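You operate a simulated robot arm through the tools that you are given. There is no shell and no other tool.

You run a simulated robot arm. Do the job below in one go: nothing can be reset, and whatever is moved stays where it is left.

TASK
Put the shipping pin in its holder, then switch the trial machine on, free its stop and home it.

It is judged by the outcome, as a careful person would: the job done as asked, and still so three seconds after it is handed in. It fails if anything else is knocked over, pushed out of place, dropped, spilled or broken.

THE ROBOT
A 7-joint arm with a two-finger gripper, fixed in place. Base frame: the origin is at the foot of the arm, x ahead of it, y to its left, z up; the work surface is at about z = 710. Units: mm, degrees, N and s.
With the tool pointing down near the work surface it reaches from about 300 to 700 mm from the base axis. Its first joint turns from -66.0 to 66.0 degrees. Payload 2.45 kg.
The tool frame sits at the grasp point between the pads (the TCP): z along the fingers, y along the line on which they close. The tips reach 26 mm beyond it. Largest opening 96 mm; the body of the gripper starts 69 mm behind the TCP.
Orientation is that of the tool frame in the base frame, as a unit quaternion [x, y, z, w]. With the fingers straight down and closing along the base's y, the tool's x points along the base's -x, its y along +y and its z along -z.

THE INTERFACE
- The arm moves only by the tool drive_tool. Its argument "steps" is a list of rows, each a list of 7 numbers: the shift along the tool's x, y, z in units of 40 mm (1.0 is 40 mm), then the turn, a rotation vector about the tool's x, y, z in units of 8 degrees (1.0 is 8 degrees), then the finger opening in mm, from 0 to 96. In form: [[dx, dy, dz, rx, ry, rz, claw], ...]. A call has 1 to 20 rows; each row shifts and turns the commanded pose from where the row before left it, along the tool's axes as they then stand. A call with a number of a shift or a turn outside -1 to 1 is refused whole. A row lasts 0.2 s, in which the tool goes at most 50 mm and 8.6 degrees; a call with a longer step from one row to the next is refused whole, and so is a gripper value outside its range. A pose out of reach is approached as far as the arm can. The call stops where the force on the tool passes 40 N (or 10 N more than at its start, if that is more) or the arm is blocked; 0.2 s more then pass. The fingers move at their own pace and stop on an object; they squeeze with about 21 N. The grip force told is the motor's: it shows also when the fingers shut on nothing. Time passes only in rows, and 0.2 s behind the last, so rows that do not move let the fingers close. It gives the time, the measured TCP pose, the force on the tool (base axes), the opening and the grip force at its end, in the units of the frame above (readings bear some noise), with the torque about the TCP (base axes, N m) and any sound that the robot's microphone picked up.
- Cameras (640 x 400 px; columns grow to the right, rows downward): "scene" is fixed at [166.6, -395.5, 1411.6]; the picture's right is [0.73, -0.68, 0.00], its down [-0.46, -0.50, -0.74] and it looks along [0.50, 0.54, -0.68] (base axes); focal length 365 px, centre (320, 200). "wrist" rides on the gripper at [82, 3, -98] in the tool frame; the picture's right is [-0.04, 1.00, 0.00], its down [-0.73, -0.03, -0.68] and it looks along [-0.68, -0.03, 0.73] (tool axes); focal length 256 px, centre (320, 200). There is no depth. A picture from a camera that has moved, and an enlarged one, comes with that camera's place and axes in the base frame and with its lens.
- snapshot(camera): a new picture of that camera. No time passes.
- close_up(camera, box): a new picture of the part [left, top, right, bottom] of that camera's present view, enlarged. No time passes.
- sign_off(): hands the job in; it is judged then, once.

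Places have to be worked out from the pictures, the camera data and where the tool is seen. Open the gripper and draw the arm clear of the work before you hand the job in, unless the task says otherwise.

The tools are called as name(argument=value, ...) on one line, values as JSON. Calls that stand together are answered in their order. drive_tool: Moves the arm, as the interface text tells. Its arguments: {"type":"object","properties":{"steps":{"type":"array"}},"required":["steps"]} The other tools are called the same way: snapshot (camera) takes a picture; close_up (camera, box) takes an enlarged picture of a part of a camera's view; sign_off () hands the job in.

At the start:

```text
t: 0.0
tool_pos: [466.0, 63.9, 971.6]
ee_rot: [0.0, 1.0, 0.0, 0.0]
force: [-0.8, -0.4, -0.2]
torque: [-0.02, 0.0, -0.01]
opening: 96.0
grip_force: 0.0
```

scene: 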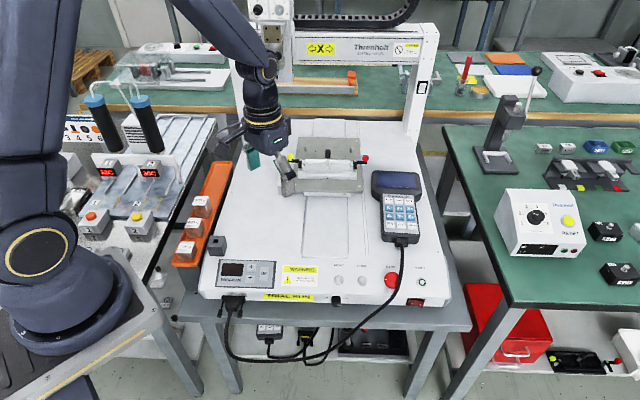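
wrist: 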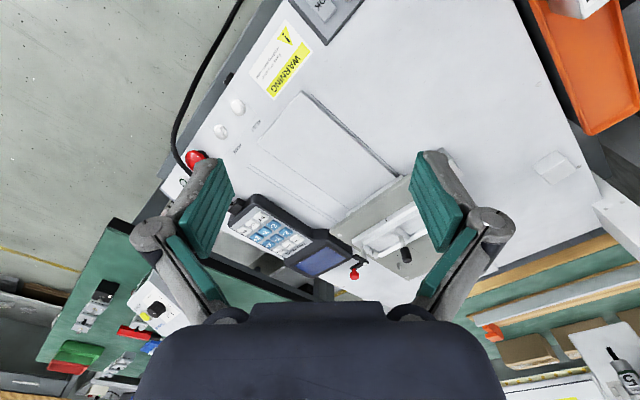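

I start by looking closer at the machine: its front panel, the fixture in the middle, and the pendant.

close_up(camera="scene", box=[190, 240, 450, 320])

close_up(camera="scene", box=[230, 110, 430, 240])

close_up(camera="scene", box=[220, 0, 450, 130])

```text
2.46 times, centred on (320, 280) of scene
camera zoom: at [166.6, -395.5, 1411.6], right [0.73, -0.68, 0.0], down [-0.46, -0.5, -0.74], along [0.5, 0.54, -0.68], focal length 898 px, centre (320, 3)
```

zoom: 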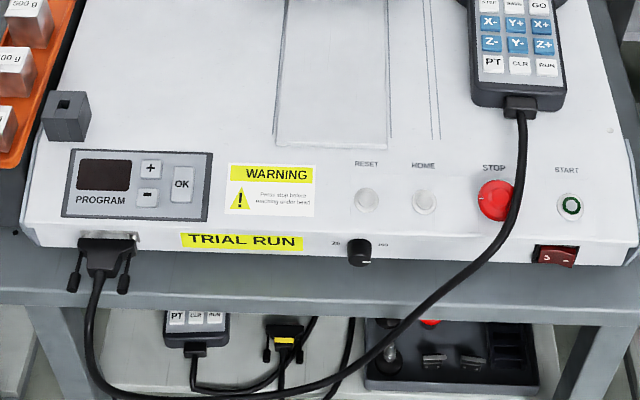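

```text
3.08 times, centred on (330, 175) of scene
camera zoom: at [166.6, -395.5, 1411.6], right [0.73, -0.68, 0.0], down [-0.46, -0.5, -0.74], along [0.5, 0.54, -0.68], focal length 1122 px, centre (289, 277)
```

zoom: 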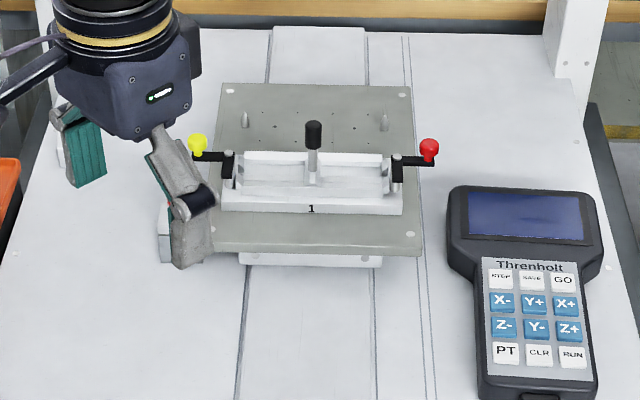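

```text
2.78 times, centred on (335, 65) of scene
camera zoom: at [166.6, -395.5, 1411.6], right [0.73, -0.68, 0.0], down [-0.46, -0.5, -0.74], along [0.5, 0.54, -0.68], focal length 1015 px, centre (278, 576)
```

zoom: 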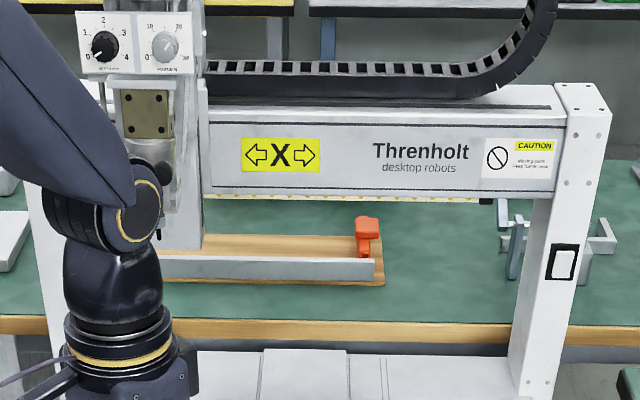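

The machine is turned about 45° to the base, with its top near z≈710. I look at the wrist view enlarged for the fixture and head region before moving.

close_up(camera="wrist", box=[220, 160, 460, 310])

close_up(camera="scene", box=[240, 0, 340, 62])

close_up(camera="scene", box=[280, 130, 380, 200])

close_up(camera="scene", box=[380, 260, 440, 310])

close_up(camera="scene", box=[195, 225, 275, 300])

```text
2.67 times, centred on (340, 235) of wrist
camera zoom: at [385.6, 69.9, 1071.6], right [0.04, 1.0, 0.0], down [0.73, -0.03, 0.68], along [0.68, -0.03, -0.73], focal length 683 px, centre (267, 107)
```

zoom: 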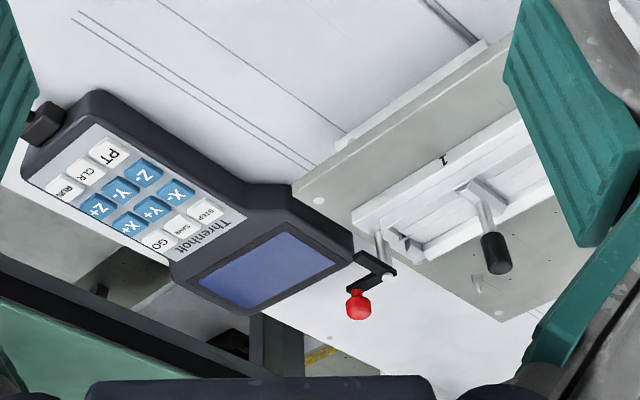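

```text
6.40 times, centred on (290, 31) of scene
camera zoom: at [166.6, -395.5, 1411.6], right [0.73, -0.68, 0.0], down [-0.46, -0.5, -0.74], along [0.5, 0.54, -0.68], focal length 2334 px, centre (512, 1282)
```

zoom: 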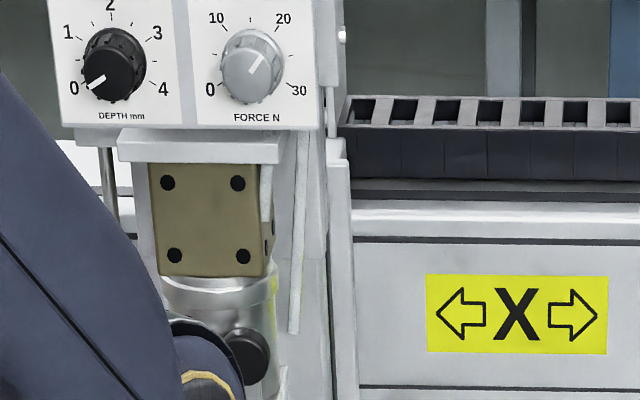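

```text
5.71 times, centred on (330, 165) of scene
camera zoom: at [166.6, -395.5, 1411.6], right [0.73, -0.68, 0.0], down [-0.46, -0.5, -0.74], along [0.5, 0.54, -0.68], focal length 2084 px, centre (263, 400)
```

zoom: 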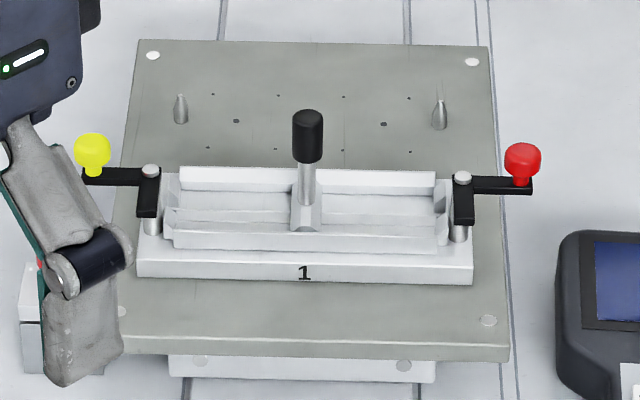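

```text
8.00 times, centred on (410, 285) of scene
camera zoom: at [166.6, -395.5, 1411.6], right [0.73, -0.68, 0.0], down [-0.46, -0.5, -0.74], along [0.5, 0.54, -0.68], focal length 2918 px, centre (-400, -480)
```

zoom: 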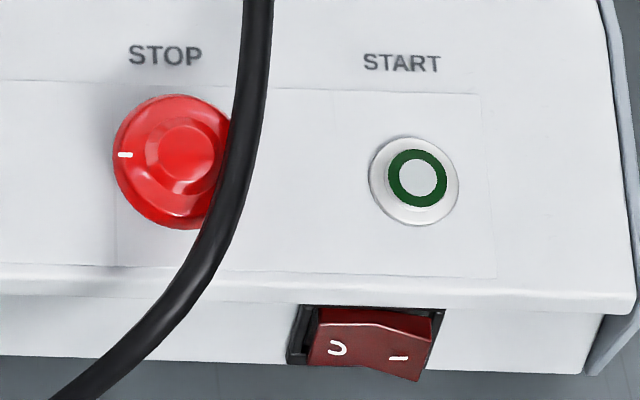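

```text
5.33 times, centred on (235, 262) of scene
camera zoom: at [166.6, -395.5, 1411.6], right [0.73, -0.68, 0.0], down [-0.46, -0.5, -0.74], along [0.5, 0.54, -0.68], focal length 1945 px, centre (773, -133)
```

zoom: 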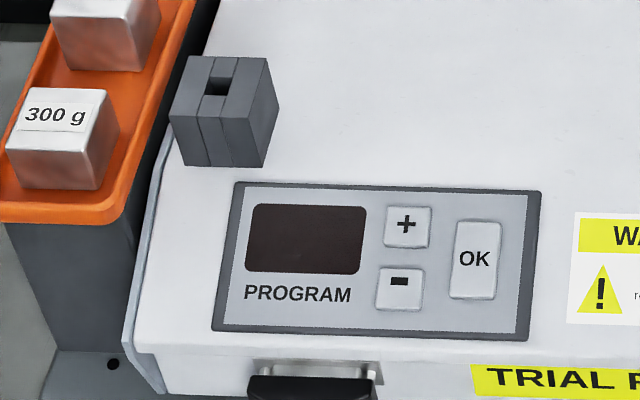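

The fixture itself looks beyond reach; a small block with something red is hidden behind my finger on the table's left edge and is likely the shipping pin. I draw the tool back and yaw about 39° so that the wrist camera faces squarely along the machine.

drive_tool(steps=[[1, -0.5, 0, 0, 0, 0, 96], [1, -0.5, 0, 0, 0, 0, 96], [0, 0, 0, 0, 0, -0.98, 96], [0, 0, 0, 0, 0, -0.98, 96], [0, 0, 0, 0, 0, -0.98, 96], [0, 0, 0, 0, 0, -0.98, 96], [0, 0, 0, 0, 0, -0.98, 96]])

snapshot(camera="scene")

snapshot(camera="wrist")

```text
t: 1.6
tool_pos: [387.1, 23.5, 973.4]
ee_rot: [-0.336, 0.942, -0.001, 0.0]
force: [-0.8, 0.0, -0.9]
torque: [0.0, -0.03, 0.02]
opening: 96.1
grip_force: 0.1
```

```text
taken
```

scene: 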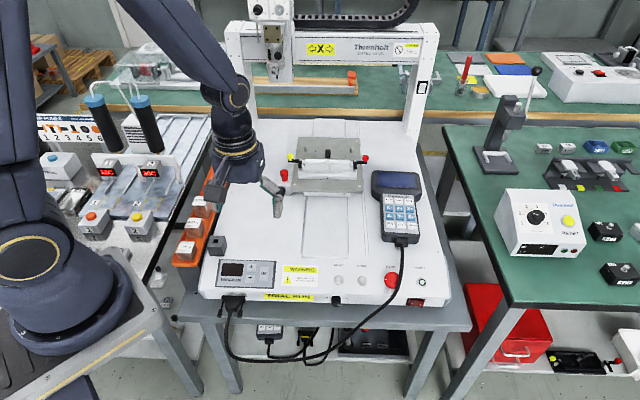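

```text
taken
camera wrist: at [322.0, -22.7, 1071.8], right [-0.6, 0.8, 0.0], down [0.59, 0.44, 0.68], along [0.54, 0.41, -0.73], focal length 256 px, centre (320, 200)
```

wrist: 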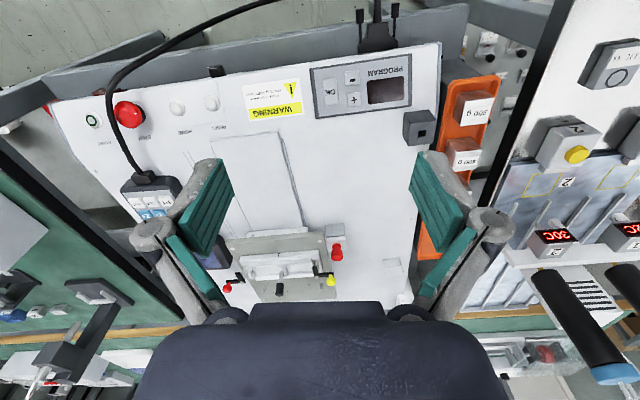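

Now a red-headed pin is visible standing in a small block left of the plate. I enlarge it in both cameras.

close_up(camera="scene", box=[260, 155, 310, 195])

close_up(camera="wrist", box=[290, 210, 390, 300])

close_up(camera="wrist", box=[370, 60, 480, 180])

close_up(camera="wrist", box=[80, 60, 240, 180])

```text
10.00 times, centred on (285, 175) of scene
camera zoom: at [166.6, -395.5, 1411.6], right [0.73, -0.68, 0.0], down [-0.46, -0.5, -0.74], along [0.5, 0.54, -0.68], focal length 3647 px, centre (670, 450)
```

zoom: 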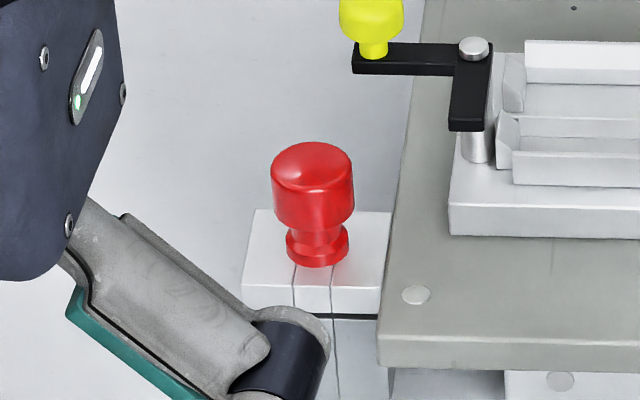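

```text
4.44 times, centred on (340, 255) of wrist
camera zoom: at [322.0, -22.7, 1071.8], right [-0.6, 0.8, 0.0], down [0.59, 0.44, 0.68], along [0.54, 0.41, -0.73], focal length 1138 px, centre (231, -44)
```

zoom: 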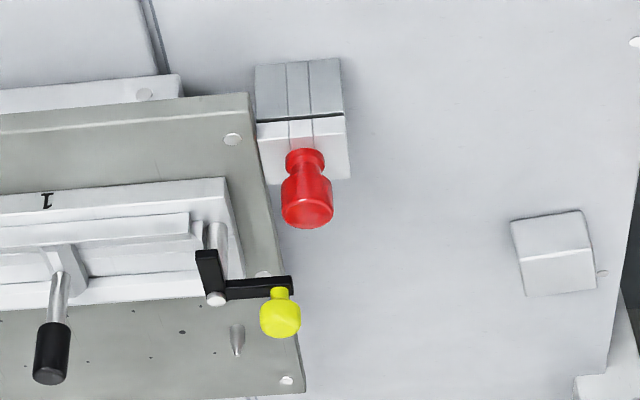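

```text
3.33 times, centred on (425, 120) of wrist
camera zoom: at [322.0, -22.7, 1071.8], right [-0.6, 0.8, 0.0], down [0.59, 0.44, 0.68], along [0.54, 0.41, -0.73], focal length 853 px, centre (-30, 467)
```

zoom: 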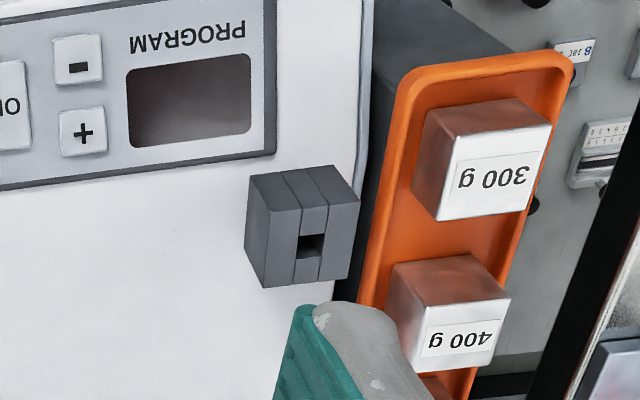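

```text
3.33 times, centred on (160, 120) of wrist
camera zoom: at [322.0, -22.7, 1071.8], right [-0.6, 0.8, 0.0], down [0.59, 0.44, 0.68], along [0.54, 0.41, -0.73], focal length 853 px, centre (853, 467)
```

zoom: 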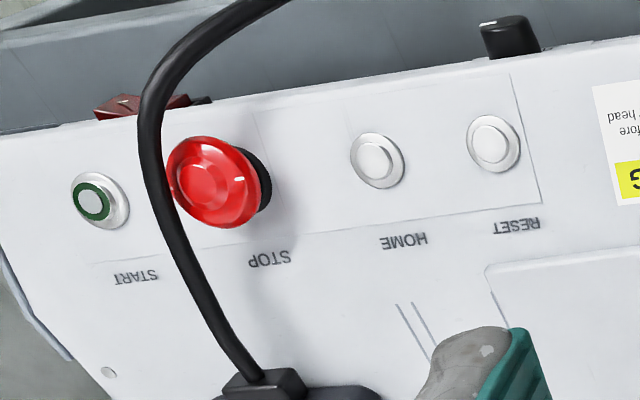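

The red pin triangulates to about [635, 255], head top near z 785, and its holder hole to about [377, 201, 740]. I yaw the tool to −45° so the fingers close along the machine's depth (clear of the plate and fixture), staying high.

drive_tool(steps=[[0, 0, 0, 0, 0, 0.957, 60], [0, 0, 0, 0, 0, 0.957, 60], [0, 0, 0, 0, 0, 0.957, 60], [0, 0, 0, 0, 0, 0.957, 60], [0, 0, 0, 0, 0, 0.957, 60], [0, 0, 0, 0, 0, 0.957, 60], [0, 0, 0, 0, 0, 0.957, 60], [0, 0, 0, 0, 0, 0.957, 60], [0, 0, 0, 0, 0, 0.957, 60], [0, 0, 0, 0, 0, 0.957, 60], [0, 0, 0, 0, 0, 0.957, 60]])

snapshot(camera="wrist")

snapshot(camera="scene")

```text
t: 4.0
tool_pos: [386.7, 25.2, 972.9]
ee_rot: [0.385, 0.923, 0.0, 0.0]
force: [-0.5, -0.3, 0.7]
torque: [-0.02, 0.01, 0.01]
opening: 59.9
grip_force: 0.1
```

```text
taken
camera wrist: at [331.9, 87.0, 1071.4], right [0.74, 0.68, 0.0], down [0.5, -0.54, 0.68], along [0.46, -0.5, -0.73], focal length 256 px, centre (320, 200)
```

wrist: 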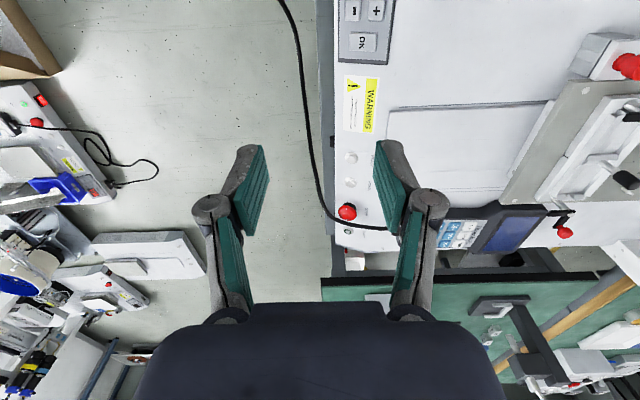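

```text
taken
```

scene: 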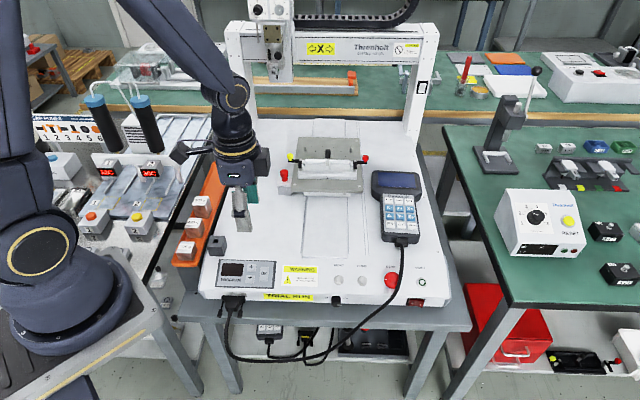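

The machine's long edge is aligned with this yaw (machine axes at 45°). I now travel to above the pin at about z 870.

drive_tool(steps=[[-0.033, 0.94, 0.28, 0, 0, 0, 60], [-0.033, 0.94, 0.28, 0, 0, 0, 60], [-0.033, 0.94, 0.28, 0, 0, 0, 60], [-0.033, 0.94, 0.28, 0, 0, 0, 60], [-0.033, 0.94, 0.28, 0, 0, 0, 60], [-0.033, 0.94, 0.28, 0, 0, 0, 60], [-0.033, 0.94, 0.28, 0, 0, 0, 60], [-0.033, 0.94, 0.28, 0, 0, 0, 60], [-0.033, 0.94, 0.28, 0, 0, 0, 60]])

snapshot(camera="wrist")

snapshot(camera="scene")

close_up(camera="scene", box=[250, 120, 330, 200])

```text
t: 6.0
tool_pos: [634.9, 256.7, 871.0]
ee_rot: [0.384, 0.924, 0.0, 0.0]
force: [0.7, 0.2, -0.1]
torque: [0.0, 0.03, -0.02]
opening: 60.0
grip_force: 0.1
```

```text
taken
camera wrist: at [580.0, 318.8, 970.4], right [0.74, 0.68, 0.0], down [0.5, -0.54, 0.68], along [0.46, -0.5, -0.73], focal length 256 px, centre (320, 200)
```

wrist: 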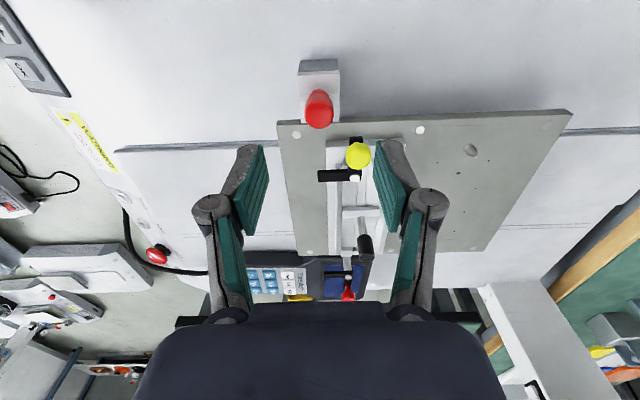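

```text
taken
```

scene: 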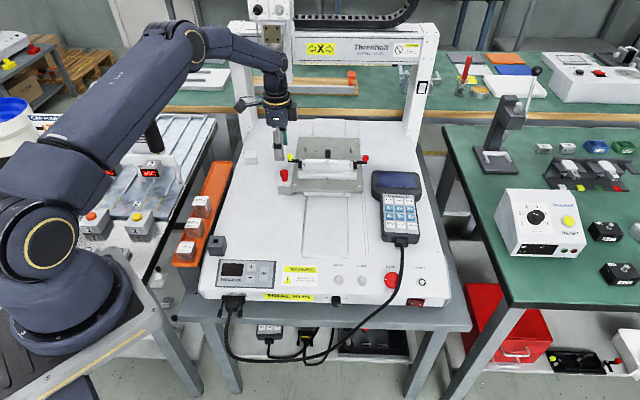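

```text
5.00 times, centred on (290, 160) of scene
camera zoom: at [166.6, -395.5, 1411.6], right [0.73, -0.68, 0.0], down [-0.46, -0.5, -0.74], along [0.5, 0.54, -0.68], focal length 1824 px, centre (470, 400)
```

zoom: 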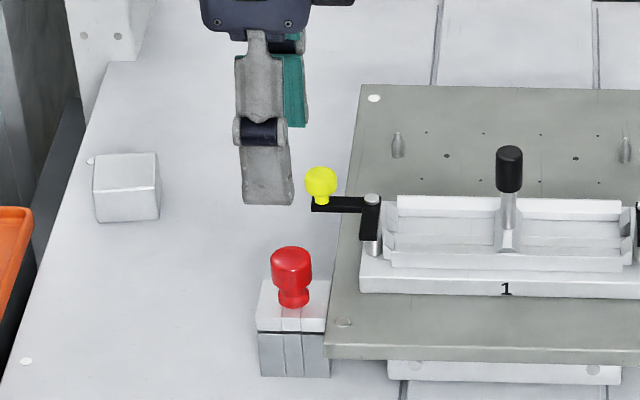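

I take an enlarged wrist view of the pin to refine its location.

close_up(camera="wrist", box=[270, 40, 400, 200])

close_up(camera="scene", box=[270, 160, 306, 202])

```text
2.50 times, centred on (335, 120) of wrist
camera zoom: at [580.0, 318.8, 970.4], right [0.74, 0.68, 0.0], down [0.5, -0.54, 0.68], along [0.46, -0.5, -0.73], focal length 640 px, centre (282, 400)
```

zoom: 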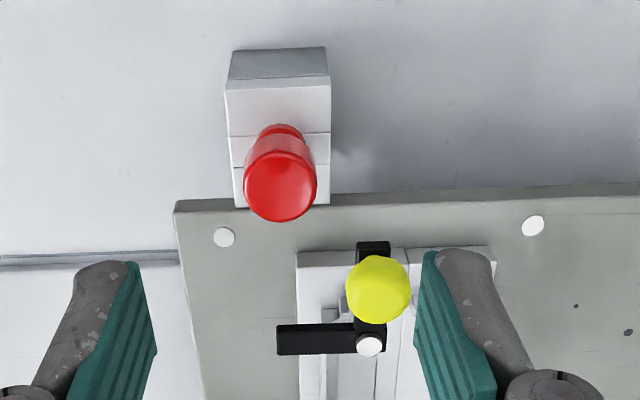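

```text
9.52 times, centred on (288, 181) of scene
camera zoom: at [166.6, -395.5, 1411.6], right [0.73, -0.68, 0.0], down [-0.46, -0.5, -0.74], along [0.5, 0.54, -0.68], focal length 3473 px, centre (625, 381)
```

zoom: 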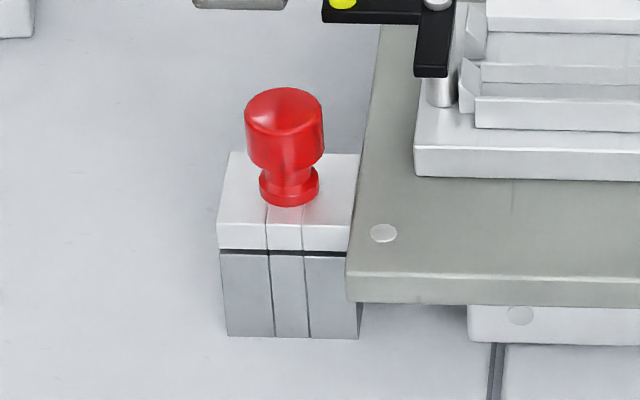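

The yellow clamp knob triangulates to about [667, 264, 815], which would be in the way of a finger closing along machine depth. I yaw instead to +15°, so the knob lies off the fingers' flank, and rise a little while turning.

drive_tool(steps=[[0, 0, -0.5, 0, 0, -0.9416, 40], [0, 0, 0, 0, 0, -0.9416, 40], [0, 0, 0, 0, 0, -0.9416, 40], [0, 0, 0, 0, 0, -0.9416, 40], [0, 0, 0, 0, 0, -0.9416, 40], [0, 0, 0, 0, 0, -0.9416, 40], [0, 0, 0, 0, 0, -0.9416, 40], [0, 0, 0, 0, 0, -0.9416, 40]])

snapshot(camera="wrist")

close_up(camera="wrist", box=[260, 60, 420, 160])

close_up(camera="scene", box=[250, 100, 350, 200])

```text
t: 7.8
tool_pos: [633.5, 256.5, 891.7]
ee_rot: [-0.134, 0.991, 0.001, 0.0]
force: [0.4, -0.6, -0.2]
torque: [-0.01, 0.0, 0.0]
opening: 40.0
grip_force: 0.0
```

```text
taken
camera wrist: at [555.8, 238.8, 990.7], right [-0.22, 0.97, 0.0], down [0.72, 0.17, 0.68], along [0.66, 0.15, -0.73], focal length 256 px, centre (320, 200)
```

wrist: 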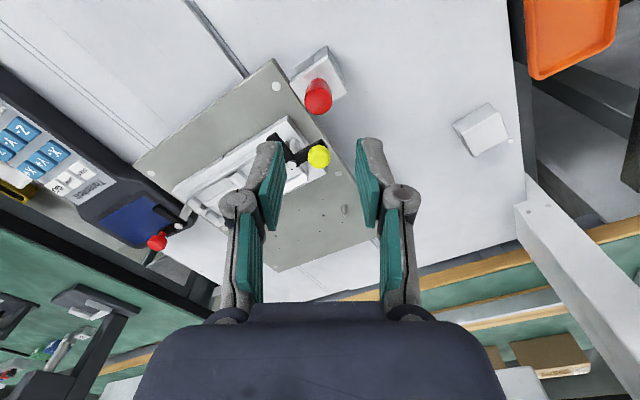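

```text
4.00 times, centred on (340, 110) of wrist
camera zoom: at [555.8, 238.8, 990.7], right [-0.22, 0.97, 0.0], down [0.72, 0.17, 0.68], along [0.66, 0.15, -0.73], focal length 1024 px, centre (240, 560)
```

zoom: 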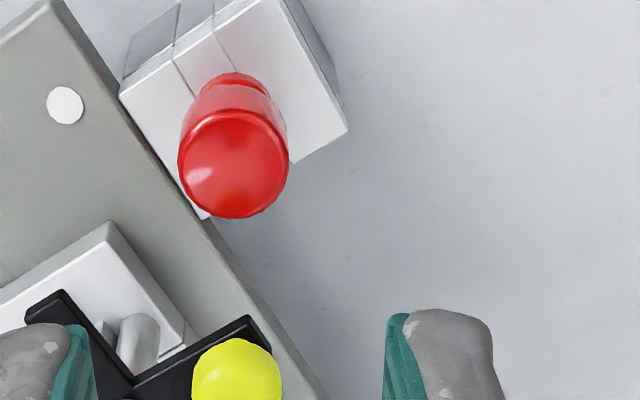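

```text
4.00 times, centred on (300, 150) of scene
camera zoom: at [166.6, -395.5, 1411.6], right [0.73, -0.68, 0.0], down [-0.46, -0.5, -0.74], along [0.5, 0.54, -0.68], focal length 1459 px, centre (400, 400)
```

zoom: 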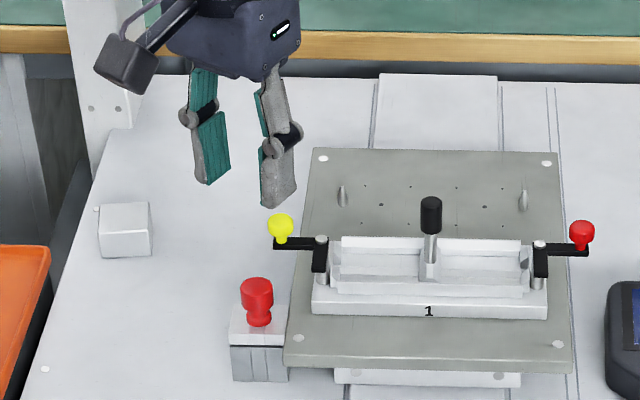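

Both wrist views agree on the pin at about [637, 255], head top z≈781. I correct by about (−2.5, −2.2) mm in tool axes and descend to just above the head to check alignment.

drive_tool(steps=[[-0.0625, -0.055, 0, 0, 0, 0, 38], [0, 0, 0.475, 0, 0, 0, 38], [0, 0, 0.475, 0, 0, 0, 38], [0, 0, 0.475, 0, 0, 0, 38], [0, 0, 0.4, 0, 0, 0, 38]])

close_up(camera="wrist", box=[220, 80, 420, 240])

close_up(camera="scene", box=[260, 130, 320, 195])

```text
t: 9.0
tool_pos: [639.2, 253.3, 818.4]
ee_rot: [-0.132, 0.991, 0.0, 0.0]
force: [-0.2, -0.4, -0.1]
torque: [0.01, -0.01, -0.03]
opening: 37.7
grip_force: 0.1
```

```text
2.50 times, centred on (320, 160) of wrist
camera zoom: at [559.0, 237.0, 917.6], right [-0.22, 0.97, 0.0], down [0.72, 0.16, 0.68], along [0.66, 0.15, -0.73], focal length 640 px, centre (320, 300)
```

zoom: 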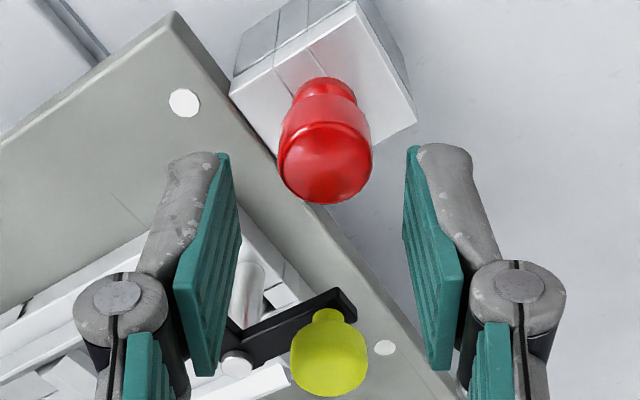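

```text
6.15 times, centred on (290, 162) of scene
camera zoom: at [166.6, -395.5, 1411.6], right [0.73, -0.68, 0.0], down [-0.46, -0.5, -0.74], along [0.5, 0.54, -0.68], focal length 2244 px, centre (505, 431)
```

zoom: 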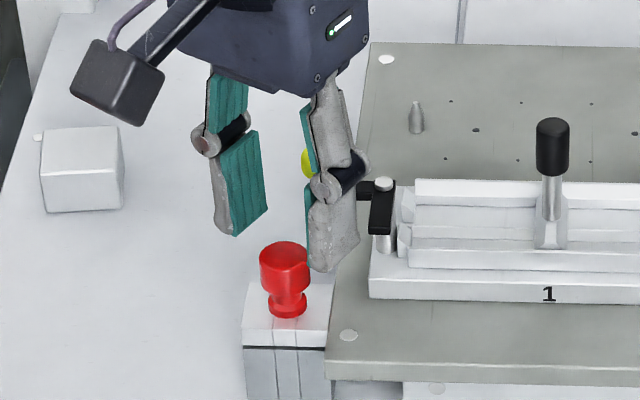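

The pin is now centred between the pads within about 1 mm and the knob is clear of the fingers' flank. I descend 33 mm so the pads straddle the head, then close.

drive_tool(steps=[[0, 0, 0.275, 0, 0, 0, 38], [0, 0, 0.275, 0, 0, 0, 38], [0, 0, 0.275, 0, 0, 0, 38], [0, 0, 0, 0, 0, 0, 10], [0, 0, 0, 0, 0, 0, 10], [0, 0, 0, 0, 0, 0, 10], [0, 0, 0, 0, 0, 0, 10]])

close_up(camera="wrist", box=[220, 80, 420, 240])

close_up(camera="scene", box=[260, 130, 320, 195])

```text
t: 10.6
tool_pos: [638.3, 253.4, 784.7]
ee_rot: [-0.132, 0.991, 0.0, 0.001]
force: [0.4, 0.4, 0.8]
torque: [0.02, -0.06, 0.03]
opening: 21.1
grip_force: 21.0
```

```text
2.50 times, centred on (320, 160) of wrist
camera zoom: at [558.5, 237.0, 884.7], right [-0.22, 0.97, 0.0], down [0.72, 0.16, 0.68], along [0.66, 0.15, -0.73], focal length 640 px, centre (320, 300)
```

zoom: 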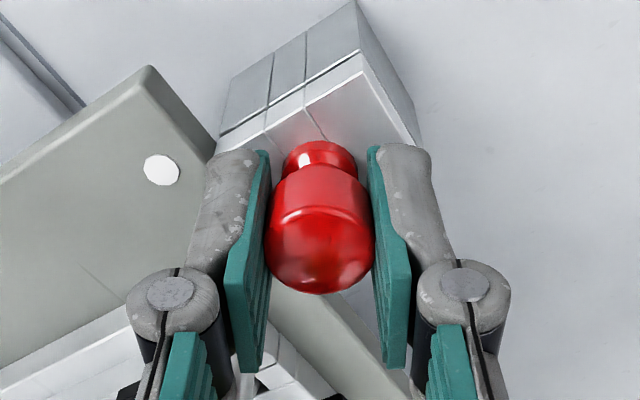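

```text
6.15 times, centred on (290, 162) of scene
camera zoom: at [166.6, -395.5, 1411.6], right [0.73, -0.68, 0.0], down [-0.46, -0.5, -0.74], along [0.5, 0.54, -0.68], focal length 2244 px, centre (505, 431)
```

zoom: 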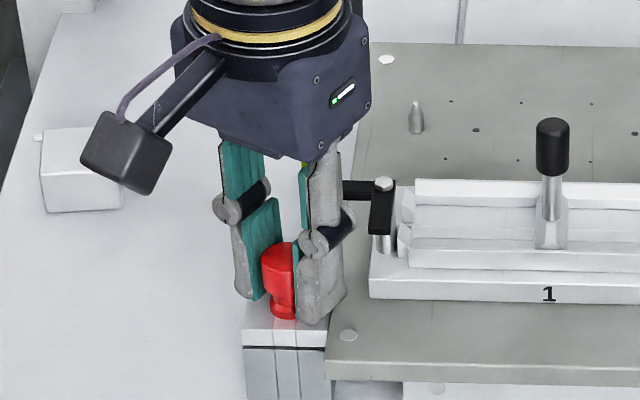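

The head is held at 21.1 mm with 21 N and almost no side load. I lift straight up slowly and watch the force.

drive_tool(steps=[[0, 0, -0.15, 0, 0, 0, 10], [0, 0, -0.2, 0, 0, 0, 10], [0, 0, -0.25, 0, 0, 0, 10], [0, 0, -0.25, 0, 0, 0, 10], [0, 0, -0.25, 0, 0, 0, 10]])

close_up(camera="scene", box=[260, 130, 320, 195])

close_up(camera="wrist", box=[220, 80, 420, 240])

```text
t: 11.8
tool_pos: [636.9, 253.3, 830.3]
ee_rot: [-0.132, 0.991, 0.001, 0.0]
force: [-0.2, 0.2, -0.8]
torque: [0.0, 0.02, -0.01]
opening: 21.3
grip_force: 20.7
```

```text
6.15 times, centred on (290, 162) of scene
camera zoom: at [166.6, -395.5, 1411.6], right [0.73, -0.68, 0.0], down [-0.46, -0.5, -0.74], along [0.5, 0.54, -0.68], focal length 2244 px, centre (505, 431)
```

zoom: 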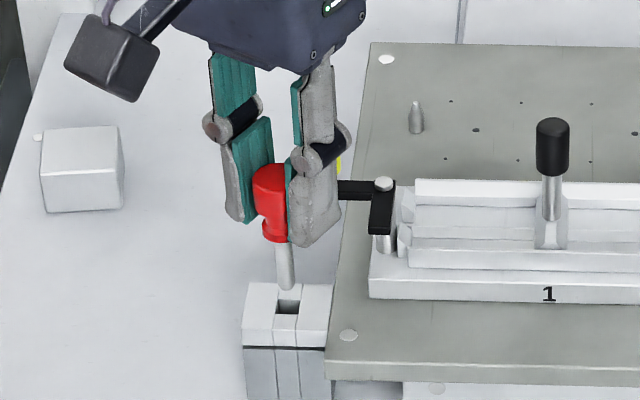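

```text
2.50 times, centred on (320, 160) of wrist
camera zoom: at [558.4, 237.6, 928.7], right [-0.22, 0.97, 0.0], down [0.72, 0.16, 0.68], along [0.66, 0.15, -0.73], focal length 640 px, centre (320, 300)
```

zoom: 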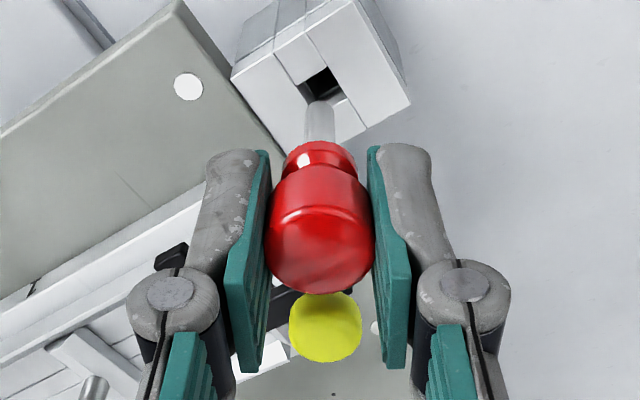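

The pin is out cleanly (shaft about 28 mm below the collar). I lift another 60 mm and carry it to above the holder.

drive_tool(steps=[[0, 0, -0.75, 0, 0, 0, 10], [0, 0, -0.75, 0, 0, 0, 10], [0.944, 0.064, 0, 0, 0, 0, 10], [0.944, 0.064, 0, 0, 0, 0, 10], [0.944, 0.064, 0, 0, 0, 0, 10], [0.944, 0.064, 0, 0, 0, 0, 10], [0.944, 0.064, 0, 0, 0, 0, 10], [0.944, 0.064, 0, 0, 0, 0, 10], [0.944, 0.064, 0, 0, 0, 0, 10], [0, 0, 0, 0, 0, 0, 10]])

snapshot(camera="wrist")

close_up(camera="wrist", box=[240, 40, 400, 200])

close_up(camera="scene", box=[180, 180, 280, 280])

```text
t: 14.0
tool_pos: [377.2, 201.3, 891.2]
ee_rot: [-0.131, 0.991, 0.0, 0.0]
force: [0.0, -0.6, -0.9]
torque: [0.01, -0.02, -0.01]
opening: 21.0
grip_force: 21.2
```

```text
taken
camera wrist: at [298.1, 185.8, 989.2], right [-0.22, 0.97, 0.0], down [0.72, 0.16, 0.68], along [0.66, 0.15, -0.73], focal length 256 px, centre (320, 200)
```

wrist: 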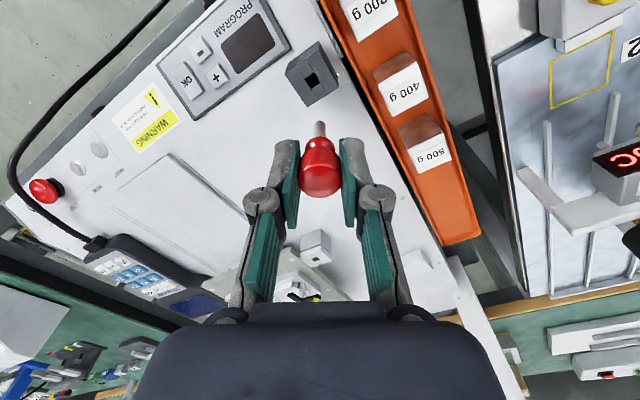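

```text
2.50 times, centred on (320, 120) of wrist
camera zoom: at [298.1, 185.8, 989.2], right [-0.22, 0.97, 0.0], down [0.72, 0.16, 0.68], along [0.66, 0.15, -0.73], focal length 640 px, centre (320, 400)
```

zoom: 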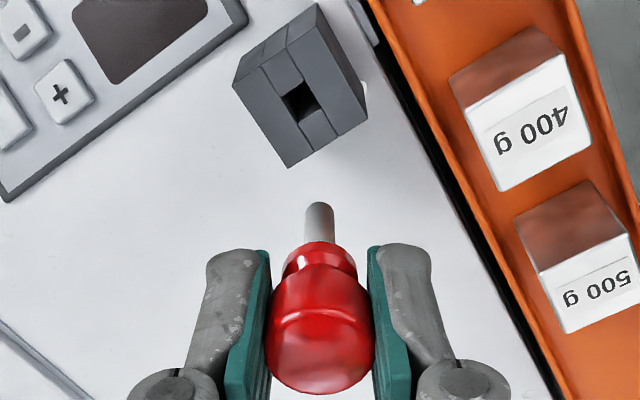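

```text
4.00 times, centred on (230, 230) of scene
camera zoom: at [166.6, -395.5, 1411.6], right [0.73, -0.68, 0.0], down [-0.46, -0.5, -0.74], along [0.5, 0.54, -0.68], focal length 1459 px, centre (680, 80)
```

zoom: 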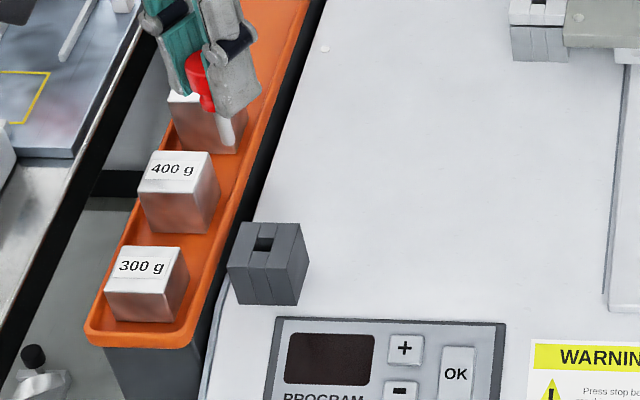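

The hole triangulates to about [375, 193], top near z 750, i.e. about (+4.5, −8.1) mm from the tool axis in tool axes. I shift and come down so the pin tip is about 15 mm above it, then check.

drive_tool(steps=[[0.1125, -0.2, 0, 0, 0, 0, 10], [0, 0, 0.5, 0, 0, 0, 10], [0, 0, 0.5, 0, 0, 0, 10], [0, 0, 0.4, 0, 0, 0, 10], [0, 0, 0, 0, 0, 0, 10]])

close_up(camera="wrist", box=[260, 60, 380, 180])

close_up(camera="scene", box=[185, 200, 255, 260])

```text
t: 15.2
tool_pos: [375.2, 193.4, 834.3]
ee_rot: [-0.133, 0.991, 0.001, 0.0]
force: [-0.5, 0.2, 0.4]
torque: [0.0, 0.01, -0.03]
opening: 21.1
grip_force: 20.7
```

```text
3.33 times, centred on (320, 120) of wrist
camera zoom: at [295.9, 177.6, 932.4], right [-0.22, 0.97, 0.0], down [0.72, 0.16, 0.68], along [0.66, 0.15, -0.73], focal length 853 px, centre (320, 467)
```

zoom: 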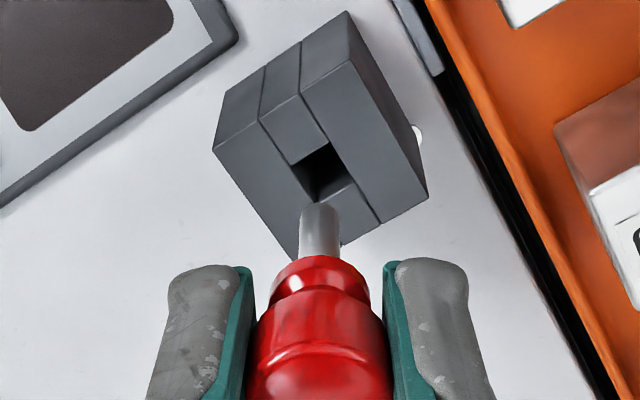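

```text
6.67 times, centred on (220, 230) of scene
camera zoom: at [166.6, -395.5, 1411.6], right [0.73, -0.68, 0.0], down [-0.46, -0.5, -0.74], along [0.5, 0.54, -0.68], focal length 2431 px, centre (987, 0)
```

zoom: 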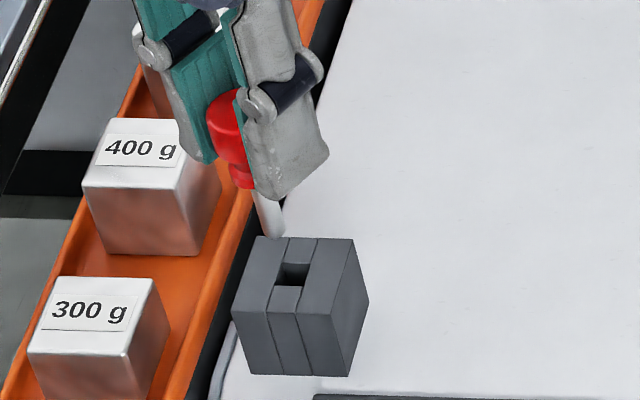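

The pin looks nearly aligned over the hole; I enlarge both views further to settle a small disagreement between cameras before inserting.

close_up(camera="wrist", box=[300, 90, 340, 130])

close_up(camera="scene", box=[203, 222, 227, 246])

```text
10.00 times, centred on (320, 110) of wrist
camera zoom: at [295.9, 177.6, 932.4], right [-0.22, 0.97, 0.0], down [0.72, 0.16, 0.68], along [0.66, 0.15, -0.73], focal length 2560 px, centre (320, 1100)
```

zoom: 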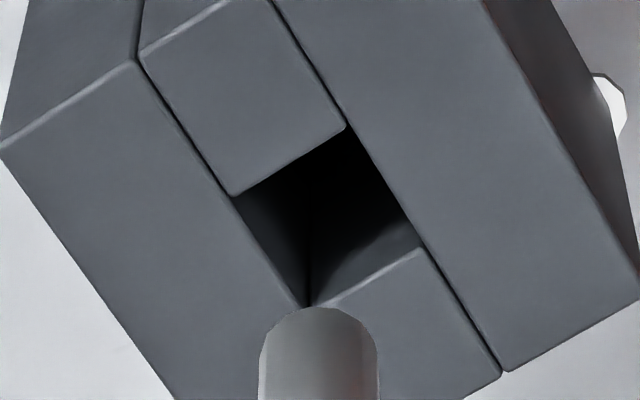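

```text
16.00 times, centred on (215, 234) of scene
camera zoom: at [166.6, -395.5, 1411.6], right [0.73, -0.68, 0.0], down [-0.46, -0.5, -0.74], along [0.5, 0.54, -0.68], focal length 5835 px, centre (2000, -344)
```

zoom: 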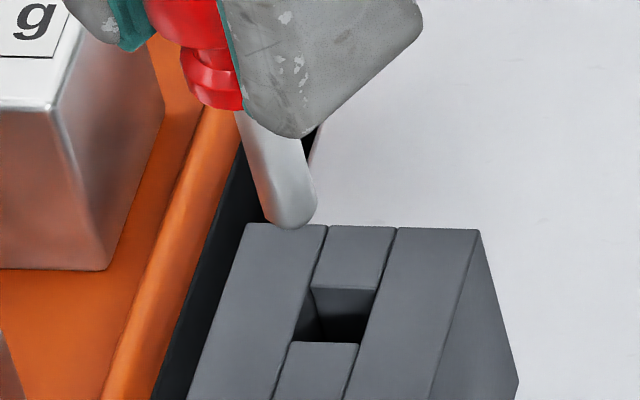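

The two cameras agree best if the tip is still about 25 mm above the hole, so height matters. I come down 13 mm and re-measure where the gap is small.

drive_tool(steps=[[-0.03, 0.01, 0.15, 0, 0, 0, 10], [0, 0, 0.175, 0, 0, 0, 10], [0, 0, 0, 0, 0, 0, 10]])

close_up(camera="wrist", box=[295, 85, 345, 135])

close_up(camera="scene", box=[203, 222, 227, 246])

```text
t: 16.0
tool_pos: [376.6, 194.5, 821.0]
ee_rot: [-0.132, 0.991, 0.0, 0.0]
force: [-0.8, 0.9, -0.1]
torque: [0.02, -0.02, -0.01]
opening: 21.2
grip_force: 20.5
```

```text
8.00 times, centred on (320, 110) of wrist
camera zoom: at [297.2, 177.9, 919.7], right [-0.22, 0.97, 0.0], down [0.72, 0.16, 0.68], along [0.66, 0.15, -0.73], focal length 2048 px, centre (320, 920)
```

zoom: 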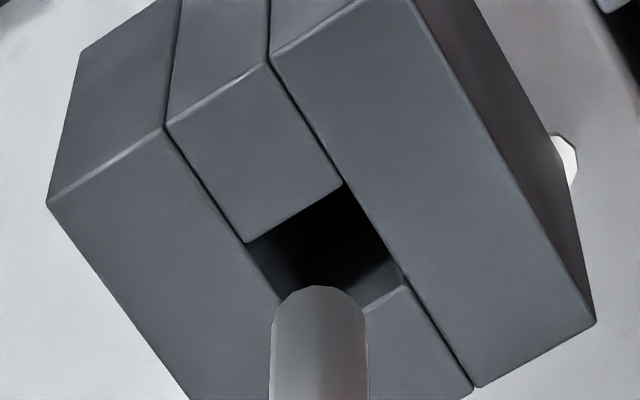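

```text
16.00 times, centred on (215, 234) of scene
camera zoom: at [166.6, -395.5, 1411.6], right [0.73, -0.68, 0.0], down [-0.46, -0.5, -0.74], along [0.5, 0.54, -0.68], focal length 5835 px, centre (2000, -344)
```

zoom: 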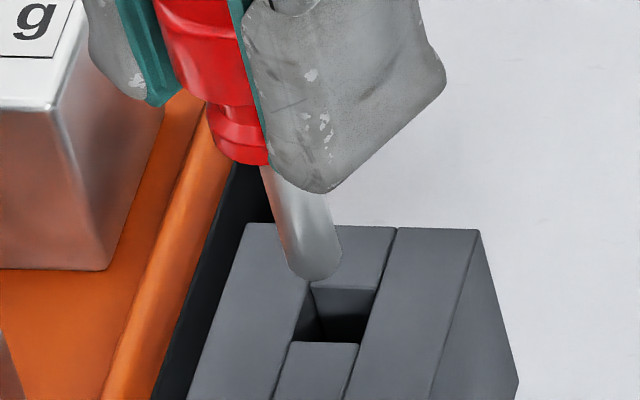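

With the gap now about 12 mm, both cameras put the pin within 0.6 mm of the hole centre. I lower slowly 22 mm into the hole and check the force.

drive_tool(steps=[[0, 0, 0.1375, 0, 0, 0, 10], [0, 0, 0.1375, 0, 0, 0, 10], [0, 0, 0.1375, 0, 0, 0, 10], [0, 0, 0.1375, 0, 0, 0, 10], [0, 0, 0, 0, 0, 0, 10]])

close_up(camera="scene", box=[203, 222, 227, 246])

close_up(camera="wrist", box=[280, 70, 360, 150])

```text
t: 17.2
tool_pos: [375.5, 194.7, 798.6]
ee_rot: [-0.132, 0.991, 0.0, 0.0]
force: [0.1, 0.1, 1.2]
torque: [-0.04, 0.0, 0.0]
opening: 21.0
grip_force: 20.6
```

```text
16.00 times, centred on (215, 234) of scene
camera zoom: at [166.6, -395.5, 1411.6], right [0.73, -0.68, 0.0], down [-0.46, -0.5, -0.74], along [0.5, 0.54, -0.68], focal length 5835 px, centre (2000, -344)
```

zoom: 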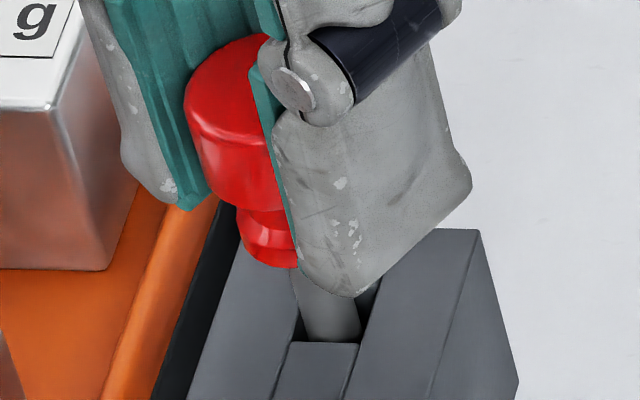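

```text
5.00 times, centred on (320, 110) of wrist
camera zoom: at [297.1, 177.9, 897.6], right [-0.22, 0.97, 0.0], down [0.72, 0.16, 0.68], along [0.66, 0.15, -0.73], focal length 1280 px, centre (320, 650)
```

zoom: 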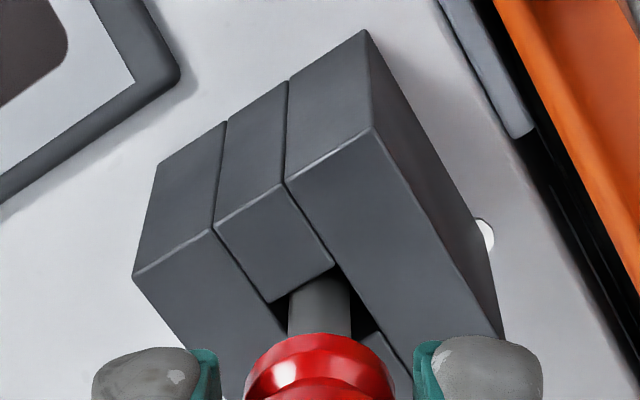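

The shaft is inside the hole without contact force. I keep lowering, more gently toward the end, to bring the collar near the holder's top.

drive_tool(steps=[[0, 0, 0.125, 0, 0, 0, 10], [0, 0, 0.125, 0, 0, 0, 10], [0, 0, 0.1, 0, 0, 0, 10], [0, 0, 0, 0, 0, 0, 10]])

close_up(camera="scene", box=[203, 222, 227, 246])

close_up(camera="wrist", box=[280, 70, 360, 150])

```text
t: 18.2
tool_pos: [377.6, 194.0, 784.1]
ee_rot: [-0.131, 0.991, 0.0, 0.0]
force: [0.0, 0.2, -0.1]
torque: [-0.02, -0.02, -0.01]
opening: 21.0
grip_force: 21.0
```

```text
16.00 times, centred on (215, 234) of scene
camera zoom: at [166.6, -395.5, 1411.6], right [0.73, -0.68, 0.0], down [-0.46, -0.5, -0.74], along [0.5, 0.54, -0.68], focal length 5835 px, centre (2000, -344)
```

zoom: 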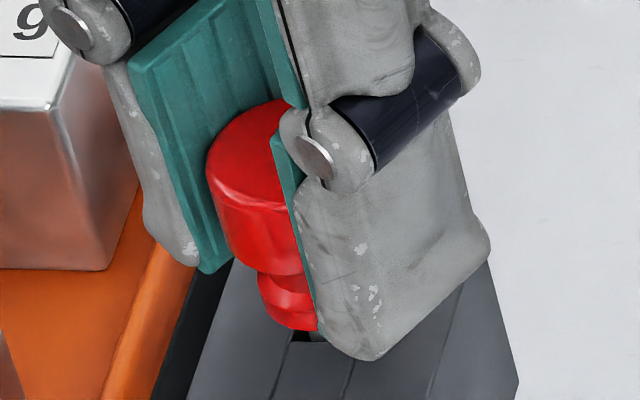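

```text
5.00 times, centred on (320, 110) of wrist
camera zoom: at [297.2, 177.7, 883.6], right [-0.22, 0.97, 0.0], down [0.72, 0.16, 0.68], along [0.66, 0.15, -0.73], focal length 1280 px, centre (320, 650)
```

zoom: 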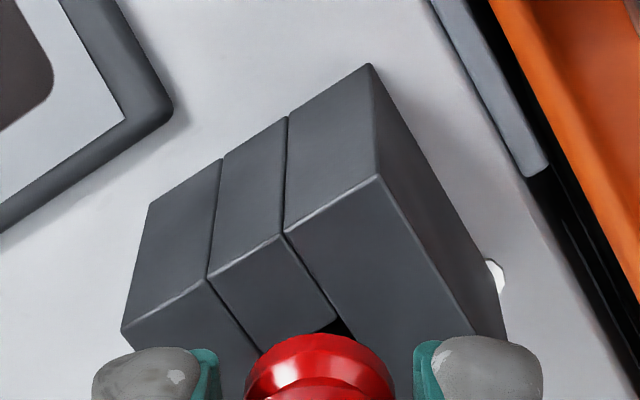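

About 5 mm of gap remains under the collar; I lower 4 mm and then creep with small steps watching the force.

drive_tool(steps=[[0, 0, 0.05, 0, 0, 0, 10], [0, 0, 0.05, 0, 0, 0, 10], [0, 0, 0, 0, 0, 0, 10]])

drive_tool(steps=[[0, 0, 0.025, 0, 0, 0, 10], [0, 0, 0, 0, 0, 0, 10]])

close_up(camera="scene", box=[203, 222, 227, 246])

```text
t: 19.0
tool_pos: [376.2, 194.6, 780.9]
ee_rot: [-0.132, 0.991, 0.0, -0.001]
force: [0.6, -0.9, 0.0]
torque: [-0.02, -0.03, -0.01]
opening: 21.2
grip_force: 20.8
```

```text
t: 19.6
tool_pos: [376.8, 194.9, 779.3]
ee_rot: [-0.132, 0.991, 0.0, 0.0]
force: [-0.6, 0.1, 0.0]
torque: [0.0, 0.0, 0.01]
opening: 21.1
grip_force: 21.0
```

```text
16.00 times, centred on (215, 234) of scene
camera zoom: at [166.6, -395.5, 1411.6], right [0.73, -0.68, 0.0], down [-0.46, -0.5, -0.74], along [0.5, 0.54, -0.68], focal length 5835 px, centre (2000, -344)
```

zoom: 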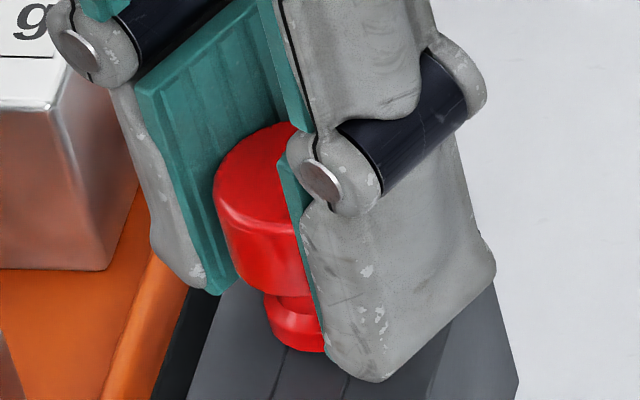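

Collar is almost on the holder. I creep another 1 mm at a time until the force rises.

drive_tool(steps=[[0, 0, 0.02, 0, 0, 0, 10], [0, 0, 0, 0, 0, 0, 10]])

drive_tool(steps=[[0, 0, 0.02, 0, 0, 0, 10], [0, 0, 0, 0, 0, 0, 10]])

```text
t: 20.2
tool_pos: [375.6, 193.4, 779.2]
ee_rot: [-0.132, 0.991, 0.0, -0.001]
force: [0.3, -0.1, 0.2]
torque: [0.04, 0.01, -0.01]
opening: 20.9
grip_force: 20.6
```

```text
t: 20.8
tool_pos: [376.0, 193.9, 779.1]
ee_rot: [-0.133, 0.991, 0.001, -0.001]
force: [0.4, 0.4, -0.6]
torque: [-0.01, 0.02, 0.04]
opening: 21.0
grip_force: 21.0
```

No load yet; two more small steps.

drive_tool(steps=[[0, 0, 0.02, 0, 0, 0, 10], [0, 0, 0, 0, 0, 0, 10]])

close_up(camera="scene", box=[203, 222, 227, 246])

close_up(camera="wrist", box=[280, 70, 360, 150])

```text
t: 21.4
tool_pos: [376.3, 194.3, 777.1]
ee_rot: [-0.133, 0.991, 0.0, 0.0]
force: [0.4, -0.1, 0.2]
torque: [0.04, -0.02, 0.01]
opening: 20.6
grip_force: 20.5
```

```text
16.00 times, centred on (215, 234) of scene
camera zoom: at [166.6, -395.5, 1411.6], right [0.73, -0.68, 0.0], down [-0.46, -0.5, -0.74], along [0.5, 0.54, -0.68], focal length 5835 px, centre (2000, -344)
```

zoom: 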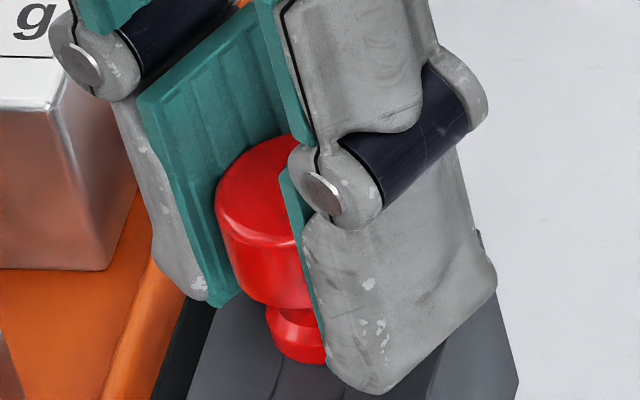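

```text
5.00 times, centred on (320, 110) of wrist
camera zoom: at [297.0, 177.8, 876.2], right [-0.22, 0.97, 0.0], down [0.72, 0.16, 0.68], along [0.66, 0.15, -0.73], focal length 1280 px, centre (320, 650)
```

zoom: 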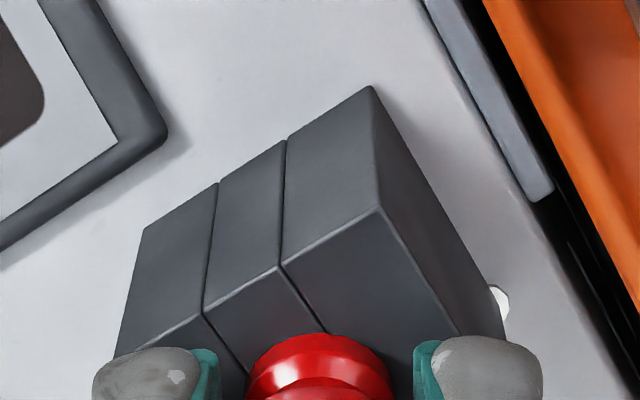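

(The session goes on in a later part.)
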